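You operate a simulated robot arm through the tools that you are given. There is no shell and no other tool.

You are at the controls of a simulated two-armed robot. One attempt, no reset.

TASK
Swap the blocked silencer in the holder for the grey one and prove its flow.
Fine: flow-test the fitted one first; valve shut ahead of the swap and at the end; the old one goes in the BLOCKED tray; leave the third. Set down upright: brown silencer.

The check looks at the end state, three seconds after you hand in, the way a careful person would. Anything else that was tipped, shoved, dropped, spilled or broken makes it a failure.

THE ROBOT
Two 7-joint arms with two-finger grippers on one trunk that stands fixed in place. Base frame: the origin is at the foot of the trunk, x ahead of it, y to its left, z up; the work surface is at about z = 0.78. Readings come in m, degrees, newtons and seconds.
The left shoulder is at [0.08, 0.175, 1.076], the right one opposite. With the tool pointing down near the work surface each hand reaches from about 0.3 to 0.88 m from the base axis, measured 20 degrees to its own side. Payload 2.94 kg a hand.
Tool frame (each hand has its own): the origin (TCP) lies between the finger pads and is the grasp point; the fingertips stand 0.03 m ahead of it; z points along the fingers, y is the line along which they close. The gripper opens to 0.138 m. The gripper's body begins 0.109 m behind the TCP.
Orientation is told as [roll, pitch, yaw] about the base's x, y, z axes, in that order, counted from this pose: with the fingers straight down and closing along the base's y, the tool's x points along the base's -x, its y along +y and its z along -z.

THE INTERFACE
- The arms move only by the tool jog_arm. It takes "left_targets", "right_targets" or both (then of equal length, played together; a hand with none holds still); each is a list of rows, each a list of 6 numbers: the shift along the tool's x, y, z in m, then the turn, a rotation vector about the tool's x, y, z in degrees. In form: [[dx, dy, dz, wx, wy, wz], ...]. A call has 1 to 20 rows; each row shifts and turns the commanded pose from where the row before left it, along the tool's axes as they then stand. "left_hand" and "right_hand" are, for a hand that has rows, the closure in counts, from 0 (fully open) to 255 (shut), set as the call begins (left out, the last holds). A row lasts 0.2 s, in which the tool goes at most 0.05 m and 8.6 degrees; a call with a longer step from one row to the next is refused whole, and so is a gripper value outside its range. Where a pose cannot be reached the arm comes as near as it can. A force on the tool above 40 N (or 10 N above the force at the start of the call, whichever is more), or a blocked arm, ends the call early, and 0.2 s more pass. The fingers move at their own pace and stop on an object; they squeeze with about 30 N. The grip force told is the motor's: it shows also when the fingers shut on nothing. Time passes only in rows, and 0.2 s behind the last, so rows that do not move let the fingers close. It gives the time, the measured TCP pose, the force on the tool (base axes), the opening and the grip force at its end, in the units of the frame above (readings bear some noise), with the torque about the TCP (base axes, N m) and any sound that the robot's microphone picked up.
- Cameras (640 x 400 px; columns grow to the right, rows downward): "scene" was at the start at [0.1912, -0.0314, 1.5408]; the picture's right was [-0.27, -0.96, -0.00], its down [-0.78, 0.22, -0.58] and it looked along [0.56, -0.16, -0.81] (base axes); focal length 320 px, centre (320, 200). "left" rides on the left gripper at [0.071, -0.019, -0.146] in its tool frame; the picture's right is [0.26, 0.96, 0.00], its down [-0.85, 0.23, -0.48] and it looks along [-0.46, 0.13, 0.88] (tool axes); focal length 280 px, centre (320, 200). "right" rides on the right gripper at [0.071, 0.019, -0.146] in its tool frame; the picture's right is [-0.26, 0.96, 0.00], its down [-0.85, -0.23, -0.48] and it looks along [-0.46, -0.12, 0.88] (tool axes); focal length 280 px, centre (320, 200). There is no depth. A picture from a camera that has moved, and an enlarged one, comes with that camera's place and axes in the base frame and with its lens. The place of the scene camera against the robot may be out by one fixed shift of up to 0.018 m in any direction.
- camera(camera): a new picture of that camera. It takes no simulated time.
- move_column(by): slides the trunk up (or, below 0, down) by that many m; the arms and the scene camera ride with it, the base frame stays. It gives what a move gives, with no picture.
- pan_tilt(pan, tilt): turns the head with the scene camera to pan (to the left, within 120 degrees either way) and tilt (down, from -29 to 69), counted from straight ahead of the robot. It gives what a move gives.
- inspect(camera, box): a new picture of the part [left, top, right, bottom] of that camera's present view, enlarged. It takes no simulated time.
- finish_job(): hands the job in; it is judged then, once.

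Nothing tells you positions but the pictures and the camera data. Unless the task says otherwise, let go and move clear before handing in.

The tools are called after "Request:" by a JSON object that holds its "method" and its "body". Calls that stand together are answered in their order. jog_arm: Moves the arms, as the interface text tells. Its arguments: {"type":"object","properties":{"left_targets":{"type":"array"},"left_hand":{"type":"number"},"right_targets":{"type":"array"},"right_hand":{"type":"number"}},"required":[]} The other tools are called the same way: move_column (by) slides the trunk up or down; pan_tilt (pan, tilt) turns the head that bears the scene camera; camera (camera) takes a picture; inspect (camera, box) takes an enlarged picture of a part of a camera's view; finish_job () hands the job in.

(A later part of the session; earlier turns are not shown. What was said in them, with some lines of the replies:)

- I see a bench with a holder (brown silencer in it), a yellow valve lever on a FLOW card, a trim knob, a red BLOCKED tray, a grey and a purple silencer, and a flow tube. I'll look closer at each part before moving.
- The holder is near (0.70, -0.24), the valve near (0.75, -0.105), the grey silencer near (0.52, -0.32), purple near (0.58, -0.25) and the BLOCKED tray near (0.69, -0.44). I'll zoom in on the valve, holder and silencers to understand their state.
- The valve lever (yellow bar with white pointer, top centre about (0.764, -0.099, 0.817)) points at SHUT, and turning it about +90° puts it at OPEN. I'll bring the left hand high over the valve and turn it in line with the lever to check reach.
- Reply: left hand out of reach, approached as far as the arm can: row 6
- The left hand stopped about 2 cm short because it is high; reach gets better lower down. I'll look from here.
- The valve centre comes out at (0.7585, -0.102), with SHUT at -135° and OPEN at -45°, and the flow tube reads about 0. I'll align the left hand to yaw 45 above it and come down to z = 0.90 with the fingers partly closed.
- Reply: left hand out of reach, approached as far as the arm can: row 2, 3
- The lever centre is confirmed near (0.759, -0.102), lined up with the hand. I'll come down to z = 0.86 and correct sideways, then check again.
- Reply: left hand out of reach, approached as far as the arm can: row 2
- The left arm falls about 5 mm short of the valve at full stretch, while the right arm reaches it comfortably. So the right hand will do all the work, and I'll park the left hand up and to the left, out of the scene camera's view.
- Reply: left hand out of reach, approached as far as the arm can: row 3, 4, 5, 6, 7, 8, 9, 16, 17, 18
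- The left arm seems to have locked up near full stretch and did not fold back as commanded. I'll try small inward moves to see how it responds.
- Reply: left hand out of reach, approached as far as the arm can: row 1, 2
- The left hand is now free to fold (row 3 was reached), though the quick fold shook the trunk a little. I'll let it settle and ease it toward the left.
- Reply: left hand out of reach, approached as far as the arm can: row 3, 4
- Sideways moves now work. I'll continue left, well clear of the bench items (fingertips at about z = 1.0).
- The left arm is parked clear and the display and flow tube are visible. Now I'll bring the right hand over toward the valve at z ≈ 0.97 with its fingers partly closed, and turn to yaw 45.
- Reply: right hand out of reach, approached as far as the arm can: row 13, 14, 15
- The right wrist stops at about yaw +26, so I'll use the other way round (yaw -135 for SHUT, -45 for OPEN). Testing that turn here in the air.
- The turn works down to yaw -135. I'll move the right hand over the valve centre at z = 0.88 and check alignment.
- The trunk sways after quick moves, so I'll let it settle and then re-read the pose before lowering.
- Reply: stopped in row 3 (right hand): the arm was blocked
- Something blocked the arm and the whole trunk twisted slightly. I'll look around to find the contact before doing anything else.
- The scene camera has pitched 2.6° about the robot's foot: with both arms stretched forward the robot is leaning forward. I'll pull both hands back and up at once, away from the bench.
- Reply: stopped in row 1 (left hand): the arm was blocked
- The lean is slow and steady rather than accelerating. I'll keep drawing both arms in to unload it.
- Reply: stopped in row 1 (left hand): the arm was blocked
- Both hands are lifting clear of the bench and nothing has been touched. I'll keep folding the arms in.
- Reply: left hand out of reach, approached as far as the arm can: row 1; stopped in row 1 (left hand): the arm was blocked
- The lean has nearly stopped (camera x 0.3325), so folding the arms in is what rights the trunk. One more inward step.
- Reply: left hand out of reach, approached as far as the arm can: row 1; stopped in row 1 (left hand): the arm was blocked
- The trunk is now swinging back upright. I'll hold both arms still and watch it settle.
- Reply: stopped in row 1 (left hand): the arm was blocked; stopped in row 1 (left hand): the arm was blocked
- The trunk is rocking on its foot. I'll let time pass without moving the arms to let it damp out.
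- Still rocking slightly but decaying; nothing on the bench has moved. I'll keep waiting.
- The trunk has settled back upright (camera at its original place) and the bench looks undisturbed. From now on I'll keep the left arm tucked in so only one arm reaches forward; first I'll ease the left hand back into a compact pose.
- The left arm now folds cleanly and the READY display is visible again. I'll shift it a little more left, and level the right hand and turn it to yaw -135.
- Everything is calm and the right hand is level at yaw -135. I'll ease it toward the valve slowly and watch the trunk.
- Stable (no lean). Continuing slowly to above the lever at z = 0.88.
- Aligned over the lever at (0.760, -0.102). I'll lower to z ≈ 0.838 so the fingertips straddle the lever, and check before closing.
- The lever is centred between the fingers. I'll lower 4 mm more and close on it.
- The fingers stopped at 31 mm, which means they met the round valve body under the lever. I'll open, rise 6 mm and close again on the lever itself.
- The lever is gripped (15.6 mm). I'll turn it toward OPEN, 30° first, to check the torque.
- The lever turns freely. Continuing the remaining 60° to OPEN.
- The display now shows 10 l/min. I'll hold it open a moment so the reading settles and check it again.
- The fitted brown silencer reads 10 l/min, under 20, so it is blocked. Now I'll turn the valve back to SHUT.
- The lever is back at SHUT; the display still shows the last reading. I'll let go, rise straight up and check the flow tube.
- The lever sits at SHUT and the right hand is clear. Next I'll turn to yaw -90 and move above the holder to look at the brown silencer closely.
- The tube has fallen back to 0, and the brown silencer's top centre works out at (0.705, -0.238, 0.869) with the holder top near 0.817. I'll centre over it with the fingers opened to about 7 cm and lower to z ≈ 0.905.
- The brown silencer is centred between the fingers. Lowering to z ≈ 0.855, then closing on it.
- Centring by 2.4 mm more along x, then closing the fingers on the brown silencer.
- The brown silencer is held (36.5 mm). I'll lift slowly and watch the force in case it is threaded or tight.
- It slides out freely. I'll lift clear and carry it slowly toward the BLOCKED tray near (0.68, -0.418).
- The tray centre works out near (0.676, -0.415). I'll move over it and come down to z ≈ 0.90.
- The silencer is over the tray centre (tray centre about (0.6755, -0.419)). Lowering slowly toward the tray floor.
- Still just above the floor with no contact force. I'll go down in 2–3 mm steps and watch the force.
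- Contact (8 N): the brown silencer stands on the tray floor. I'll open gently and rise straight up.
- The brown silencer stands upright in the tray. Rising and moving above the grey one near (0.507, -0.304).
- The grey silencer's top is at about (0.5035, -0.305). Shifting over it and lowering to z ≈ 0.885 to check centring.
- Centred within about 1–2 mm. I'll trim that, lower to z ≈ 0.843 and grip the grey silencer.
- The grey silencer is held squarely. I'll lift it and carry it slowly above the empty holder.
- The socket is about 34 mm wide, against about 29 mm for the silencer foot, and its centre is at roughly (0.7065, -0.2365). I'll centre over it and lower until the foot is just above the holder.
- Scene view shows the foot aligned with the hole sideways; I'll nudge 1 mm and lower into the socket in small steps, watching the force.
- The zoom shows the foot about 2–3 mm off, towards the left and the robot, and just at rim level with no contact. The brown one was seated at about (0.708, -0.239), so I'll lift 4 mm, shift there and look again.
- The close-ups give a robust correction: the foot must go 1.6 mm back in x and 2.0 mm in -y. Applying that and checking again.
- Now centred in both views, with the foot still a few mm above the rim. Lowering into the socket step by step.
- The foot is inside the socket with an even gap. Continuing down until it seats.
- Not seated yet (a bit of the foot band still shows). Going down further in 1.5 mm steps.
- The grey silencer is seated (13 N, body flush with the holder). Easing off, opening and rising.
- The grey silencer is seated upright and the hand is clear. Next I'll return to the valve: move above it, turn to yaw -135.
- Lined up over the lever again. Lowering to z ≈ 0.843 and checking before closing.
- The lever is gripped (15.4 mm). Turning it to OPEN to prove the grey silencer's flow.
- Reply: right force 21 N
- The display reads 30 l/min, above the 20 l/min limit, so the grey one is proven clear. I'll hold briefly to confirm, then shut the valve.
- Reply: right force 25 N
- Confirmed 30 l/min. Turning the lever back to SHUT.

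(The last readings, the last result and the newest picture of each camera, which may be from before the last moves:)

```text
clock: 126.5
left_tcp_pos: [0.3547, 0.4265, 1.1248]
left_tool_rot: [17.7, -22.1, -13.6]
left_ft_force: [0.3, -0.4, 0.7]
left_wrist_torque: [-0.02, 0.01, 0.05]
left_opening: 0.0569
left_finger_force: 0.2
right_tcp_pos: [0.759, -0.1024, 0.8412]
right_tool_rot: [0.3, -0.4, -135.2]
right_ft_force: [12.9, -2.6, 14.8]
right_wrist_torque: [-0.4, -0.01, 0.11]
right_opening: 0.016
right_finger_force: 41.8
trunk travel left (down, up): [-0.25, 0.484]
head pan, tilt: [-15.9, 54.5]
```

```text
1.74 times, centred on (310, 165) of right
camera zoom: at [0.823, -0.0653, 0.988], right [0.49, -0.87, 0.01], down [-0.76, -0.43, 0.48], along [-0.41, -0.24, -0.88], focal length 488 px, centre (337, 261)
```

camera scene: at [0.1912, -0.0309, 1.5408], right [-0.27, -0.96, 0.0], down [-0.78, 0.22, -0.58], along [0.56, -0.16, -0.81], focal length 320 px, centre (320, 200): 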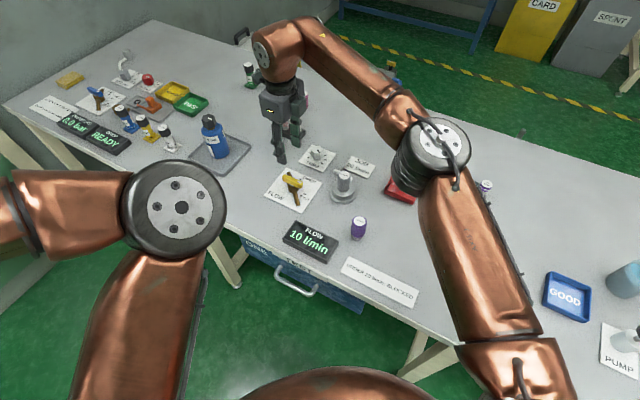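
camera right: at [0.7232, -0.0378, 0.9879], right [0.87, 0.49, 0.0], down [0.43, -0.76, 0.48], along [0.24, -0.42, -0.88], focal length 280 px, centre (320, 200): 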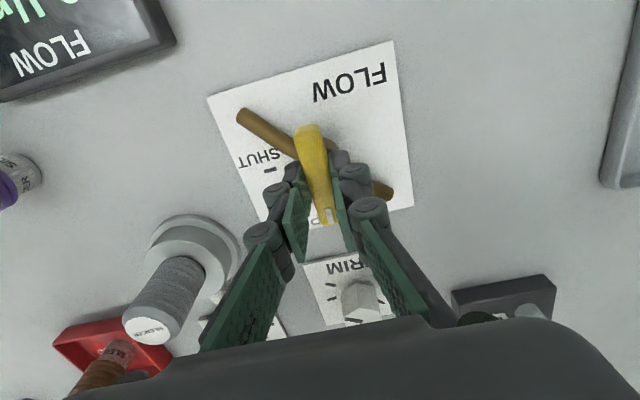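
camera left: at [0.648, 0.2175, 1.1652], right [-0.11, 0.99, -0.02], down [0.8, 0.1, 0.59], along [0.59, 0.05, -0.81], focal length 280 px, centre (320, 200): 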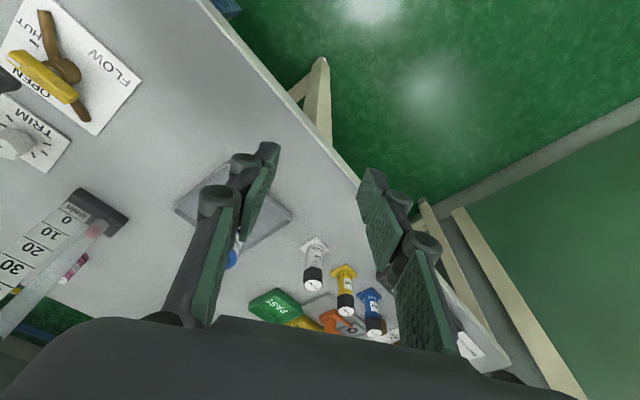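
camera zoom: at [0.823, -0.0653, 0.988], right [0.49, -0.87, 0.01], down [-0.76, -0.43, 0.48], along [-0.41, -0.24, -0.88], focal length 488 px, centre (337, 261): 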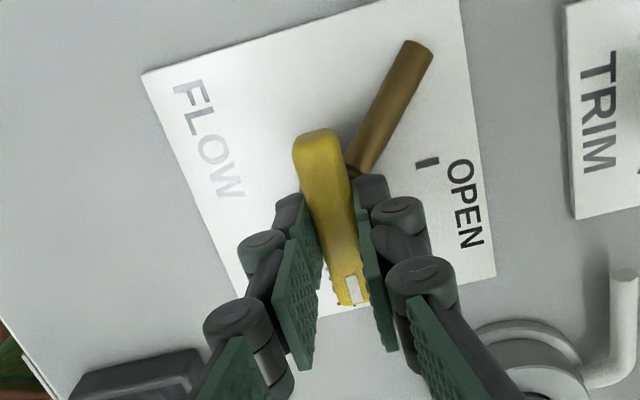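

The lever is back at SHUT. Letting go and rising straight up.

Request:
{"method": "jog_arm", "body": {"right_targets": [[0, 0, 0, 0, 0, 0], [0, 0, 0, 0, 0, 0], [0, 0, 0, 0, 0, 0], [0, 0, -0.006, 0, 0, 0], [0, 0, -0.012, 0, 0, 0], [0, 0, -0.02, 0, 0, 0], [0, 0, -0.02, 0, 0, 0], [0, 0, -0.02, 0, 0, 0], [0, 0, -0.02, 0, 0, 0], [0, 0, -0.012, 0, 0, 0], [0, 0, 0, 0, 0, 0]], "right_hand": 150}}

Request:
{"method": "inspect", "body": {"camera": "right", "box": [230, 30, 400, 200]}}

Request:
{"method": "camera", "body": {"camera": "scene"}}

```text
clock: 128.9
left_tcp_pos: [0.355, 0.4264, 1.1233]
left_tool_rot: [17.7, -22.0, -13.6]
left_ft_force: [0.2, 0.7, -0.7]
left_wrist_torque: [0.01, 0.03, 0.02]
left_opening: 0.0569
left_finger_force: 0.1
right_tcp_pos: [0.7592, -0.1024, 0.9509]
right_tool_rot: [0.3, -0.3, -135.2]
right_ft_force: [0.1, -0.2, 0.7]
right_wrist_torque: [0.0, 0.04, -0.01]
right_opening: 0.057
right_finger_force: 0.0
trunk travel left (down, up): [-0.25, 0.484]
head pan, tilt: [-15.9, 54.5]
```

```text
2.35 times, centred on (315, 115) of right
camera zoom: at [0.8225, -0.0653, 1.0976], right [0.49, -0.87, 0.01], down [-0.76, -0.43, 0.48], along [-0.41, -0.24, -0.88], focal length 660 px, centre (332, 400)
```

zoom: 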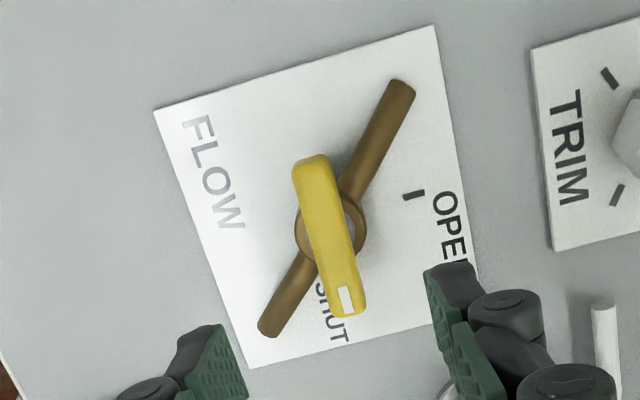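

```text
taken
camera scene: at [0.1914, -0.0312, 1.5408], right [-0.27, -0.96, 0.0], down [-0.78, 0.22, -0.58], along [0.56, -0.16, -0.81], focal length 320 px, centre (320, 200)
```

scene: 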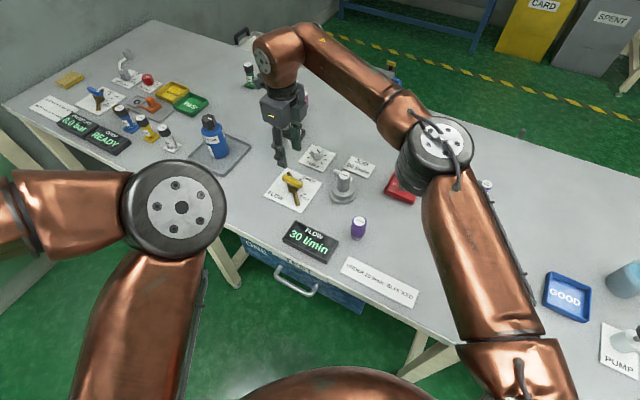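

The pointer is on SHUT. Now I'll retreat the right hand slowly the way it came and check the whole bench.

Request:
{"method": "jog_arm", "body": {"right_targets": [[-0.006, -0.001, -0.012, 0, 0, 0], [-0.012, -0.002, -0.012, 0, 0, 0], [-0.016, -0.003, -0.01, 0, 0, 0], [-0.017, -0.003, -0.009, 0, 0, 0], [-0.017, -0.003, -0.009, 0, 0, 0], [-0.017, -0.003, -0.009, 0, 0, 0], [-0.017, -0.003, -0.009, 0, 0, 0], [-0.017, -0.003, -0.009, 0, 0, 0], [-0.017, -0.003, -0.009, 0, 0, 0], [-0.017, -0.003, -0.009, 0, 0, 0], [-0.017, -0.003, -0.009, 0, 0, 0], [-0.017, -0.003, -0.009, 0, 0, 0], [-0.017, -0.003, -0.009, 0, 0, 0], [-0.017, -0.003, -0.009, 0, 0, 0], [-0.017, -0.003, -0.009, 0, 0, 0], [-0.017, -0.003, -0.009, 0, 0, 0], [-0.017, -0.003, -0.009, 0, 0, 0], [-0.01, -0.002, -0.005, 0, 0, 0], [0, 0, 0, 0, 0, 0], [0, 0, 0, 0, 0, 0]]}}

Request:
{"method": "camera", "body": {"camera": "scene"}}

Request:
{"method": "inspect", "body": {"camera": "scene", "box": [250, 60, 430, 270]}}

Request:
{"method": "camera", "body": {"camera": "right"}}

```text
clock: 133.1
left_tcp_pos: [0.3552, 0.4258, 1.1251]
left_tool_rot: [17.7, -22.1, -13.6]
left_ft_force: [0.4, -0.4, 0.8]
left_wrist_torque: [-0.01, 0.01, -0.02]
left_opening: 0.0565
left_finger_force: 0.1
right_tcp_pos: [0.5221, -0.2639, 1.1168]
right_tool_rot: [0.4, -0.2, -135.2]
right_ft_force: [-0.9, 0.7, 0.6]
right_wrist_torque: [-0.02, 0.0, 0.0]
right_opening: 0.057
right_finger_force: 0.0
trunk travel left (down, up): [-0.25, 0.484]
head pan, tilt: [-15.9, 54.5]
```

```text
taken
camera scene: at [0.191, -0.0315, 1.5408], right [-0.27, -0.96, 0.0], down [-0.78, 0.22, -0.58], along [0.56, -0.16, -0.81], focal length 320 px, centre (320, 200)
```

scene: 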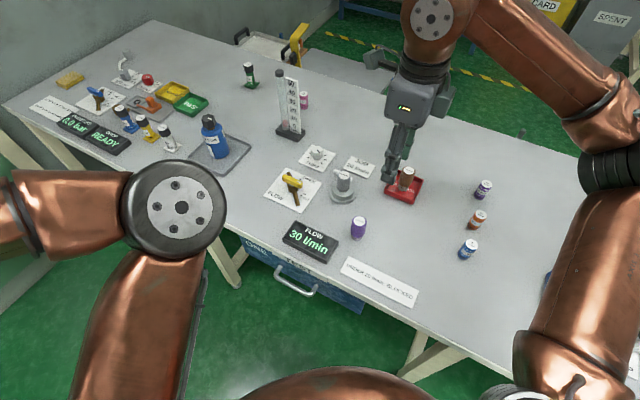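

```text
1.90 times, centred on (340, 165) of scene
camera zoom: at [0.191, -0.0315, 1.5408], right [-0.27, -0.96, 0.0], down [-0.78, 0.22, -0.58], along [0.56, -0.16, -0.81], focal length 610 px, centre (282, 267)
```

zoom: 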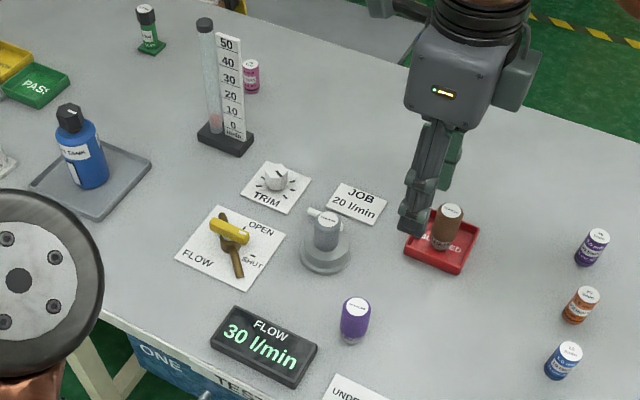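

```text
taken
camera right: at [0.5862, -0.2261, 1.2627], right [0.49, -0.87, 0.01], down [-0.77, -0.43, 0.48], along [-0.41, -0.24, -0.88], focal length 280 px, centre (320, 200)
```

right: 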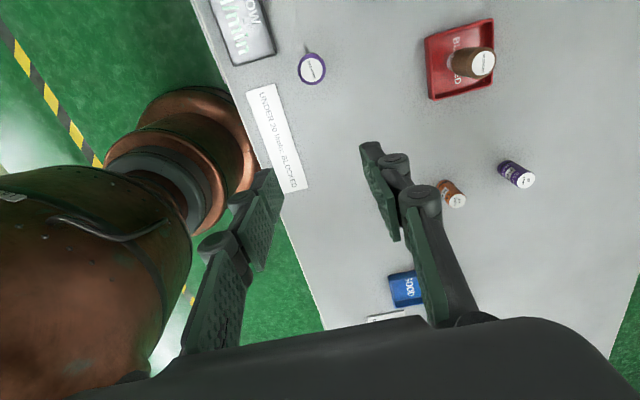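

Everything appears in place: valve SHUT, tube at 0, grey in the holder, brown in BLOCKED, purple untouched. One last close check before handing in.

Request:
{"method": "inspect", "body": {"camera": "scene", "box": [260, 160, 350, 220]}}

Request:
{"method": "inspect", "body": {"camera": "right", "box": [410, 10, 520, 110]}}

Request:
{"method": "inspect", "body": {"camera": "scene", "box": [320, 150, 380, 250]}}

```text
6.67 times, centred on (305, 190) of scene
camera zoom: at [0.191, -0.0315, 1.5408], right [-0.27, -0.96, 0.0], down [-0.78, 0.22, -0.58], along [0.56, -0.16, -0.81], focal length 2133 px, centre (420, 267)
```

zoom: 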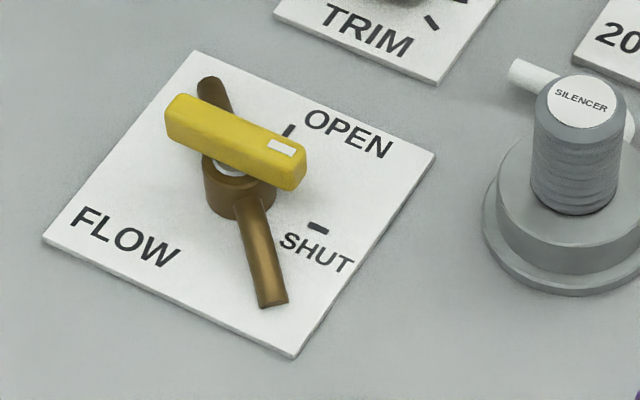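

```text
4.00 times, centred on (465, 60) of right
camera zoom: at [0.5862, -0.2261, 1.2627], right [0.49, -0.87, 0.01], down [-0.77, -0.43, 0.48], along [-0.41, -0.24, -0.88], focal length 1122 px, centre (-260, 760)
```

zoom: 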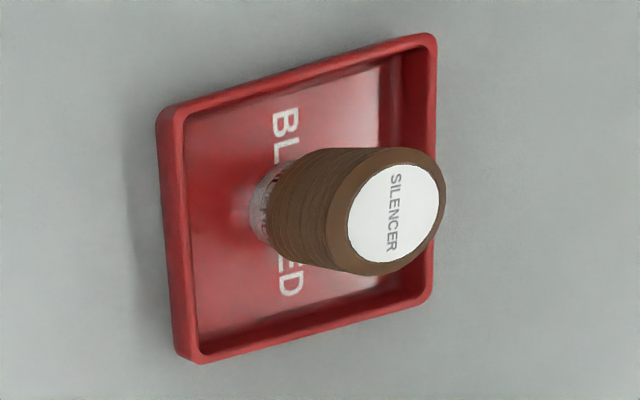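

```text
4.00 times, centred on (350, 200) of scene
camera zoom: at [0.191, -0.0315, 1.5408], right [-0.27, -0.96, 0.0], down [-0.78, 0.22, -0.58], along [0.56, -0.16, -0.81], focal length 1280 px, centre (200, 200)
```

zoom: 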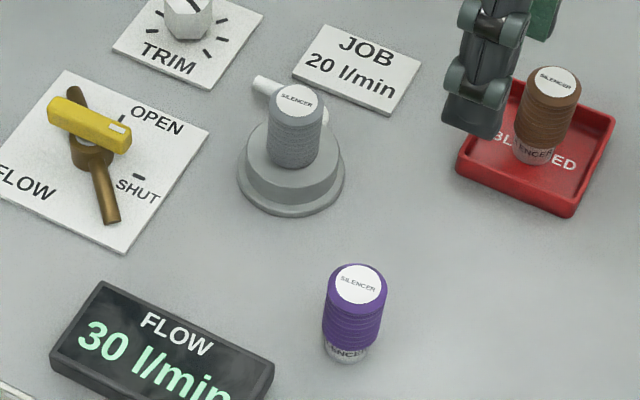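

The lever matches its starting SHUT position and the brown silencer stands upright in the BLOCKED tray. The grey one is seated in the holder and read 30 l/min, the purple one has not moved, and both hands are clear. Handing in.

Request:
{"method": "finish_job", "body": {}}

```text
The job is handed in.
```

The swap is done and handed in. The grey silencer is in the holder and flows 30 l/min, above the 20 l/min limit.

- **First test:** the fitted brown silencer read 10 l/min, so it was blocked. I shut the valve before taking it out.
- **Old silencer:** the brown one stands upright in the BLOCKED tray.
- **Valve:** it is back at SHUT and the flow tube reads 0. The display still shows the last reading of 30 l/min.
- **Left alone:** I didn't touch the purple silencer or the TRIM knob.

Early on, with both arms stretched forward, the robot tipped forward by about 5° and rocked before settling upright. I saw nothing on the bench move or get touched. After that I kept the left arm tucked in and did the work with the right arm only.
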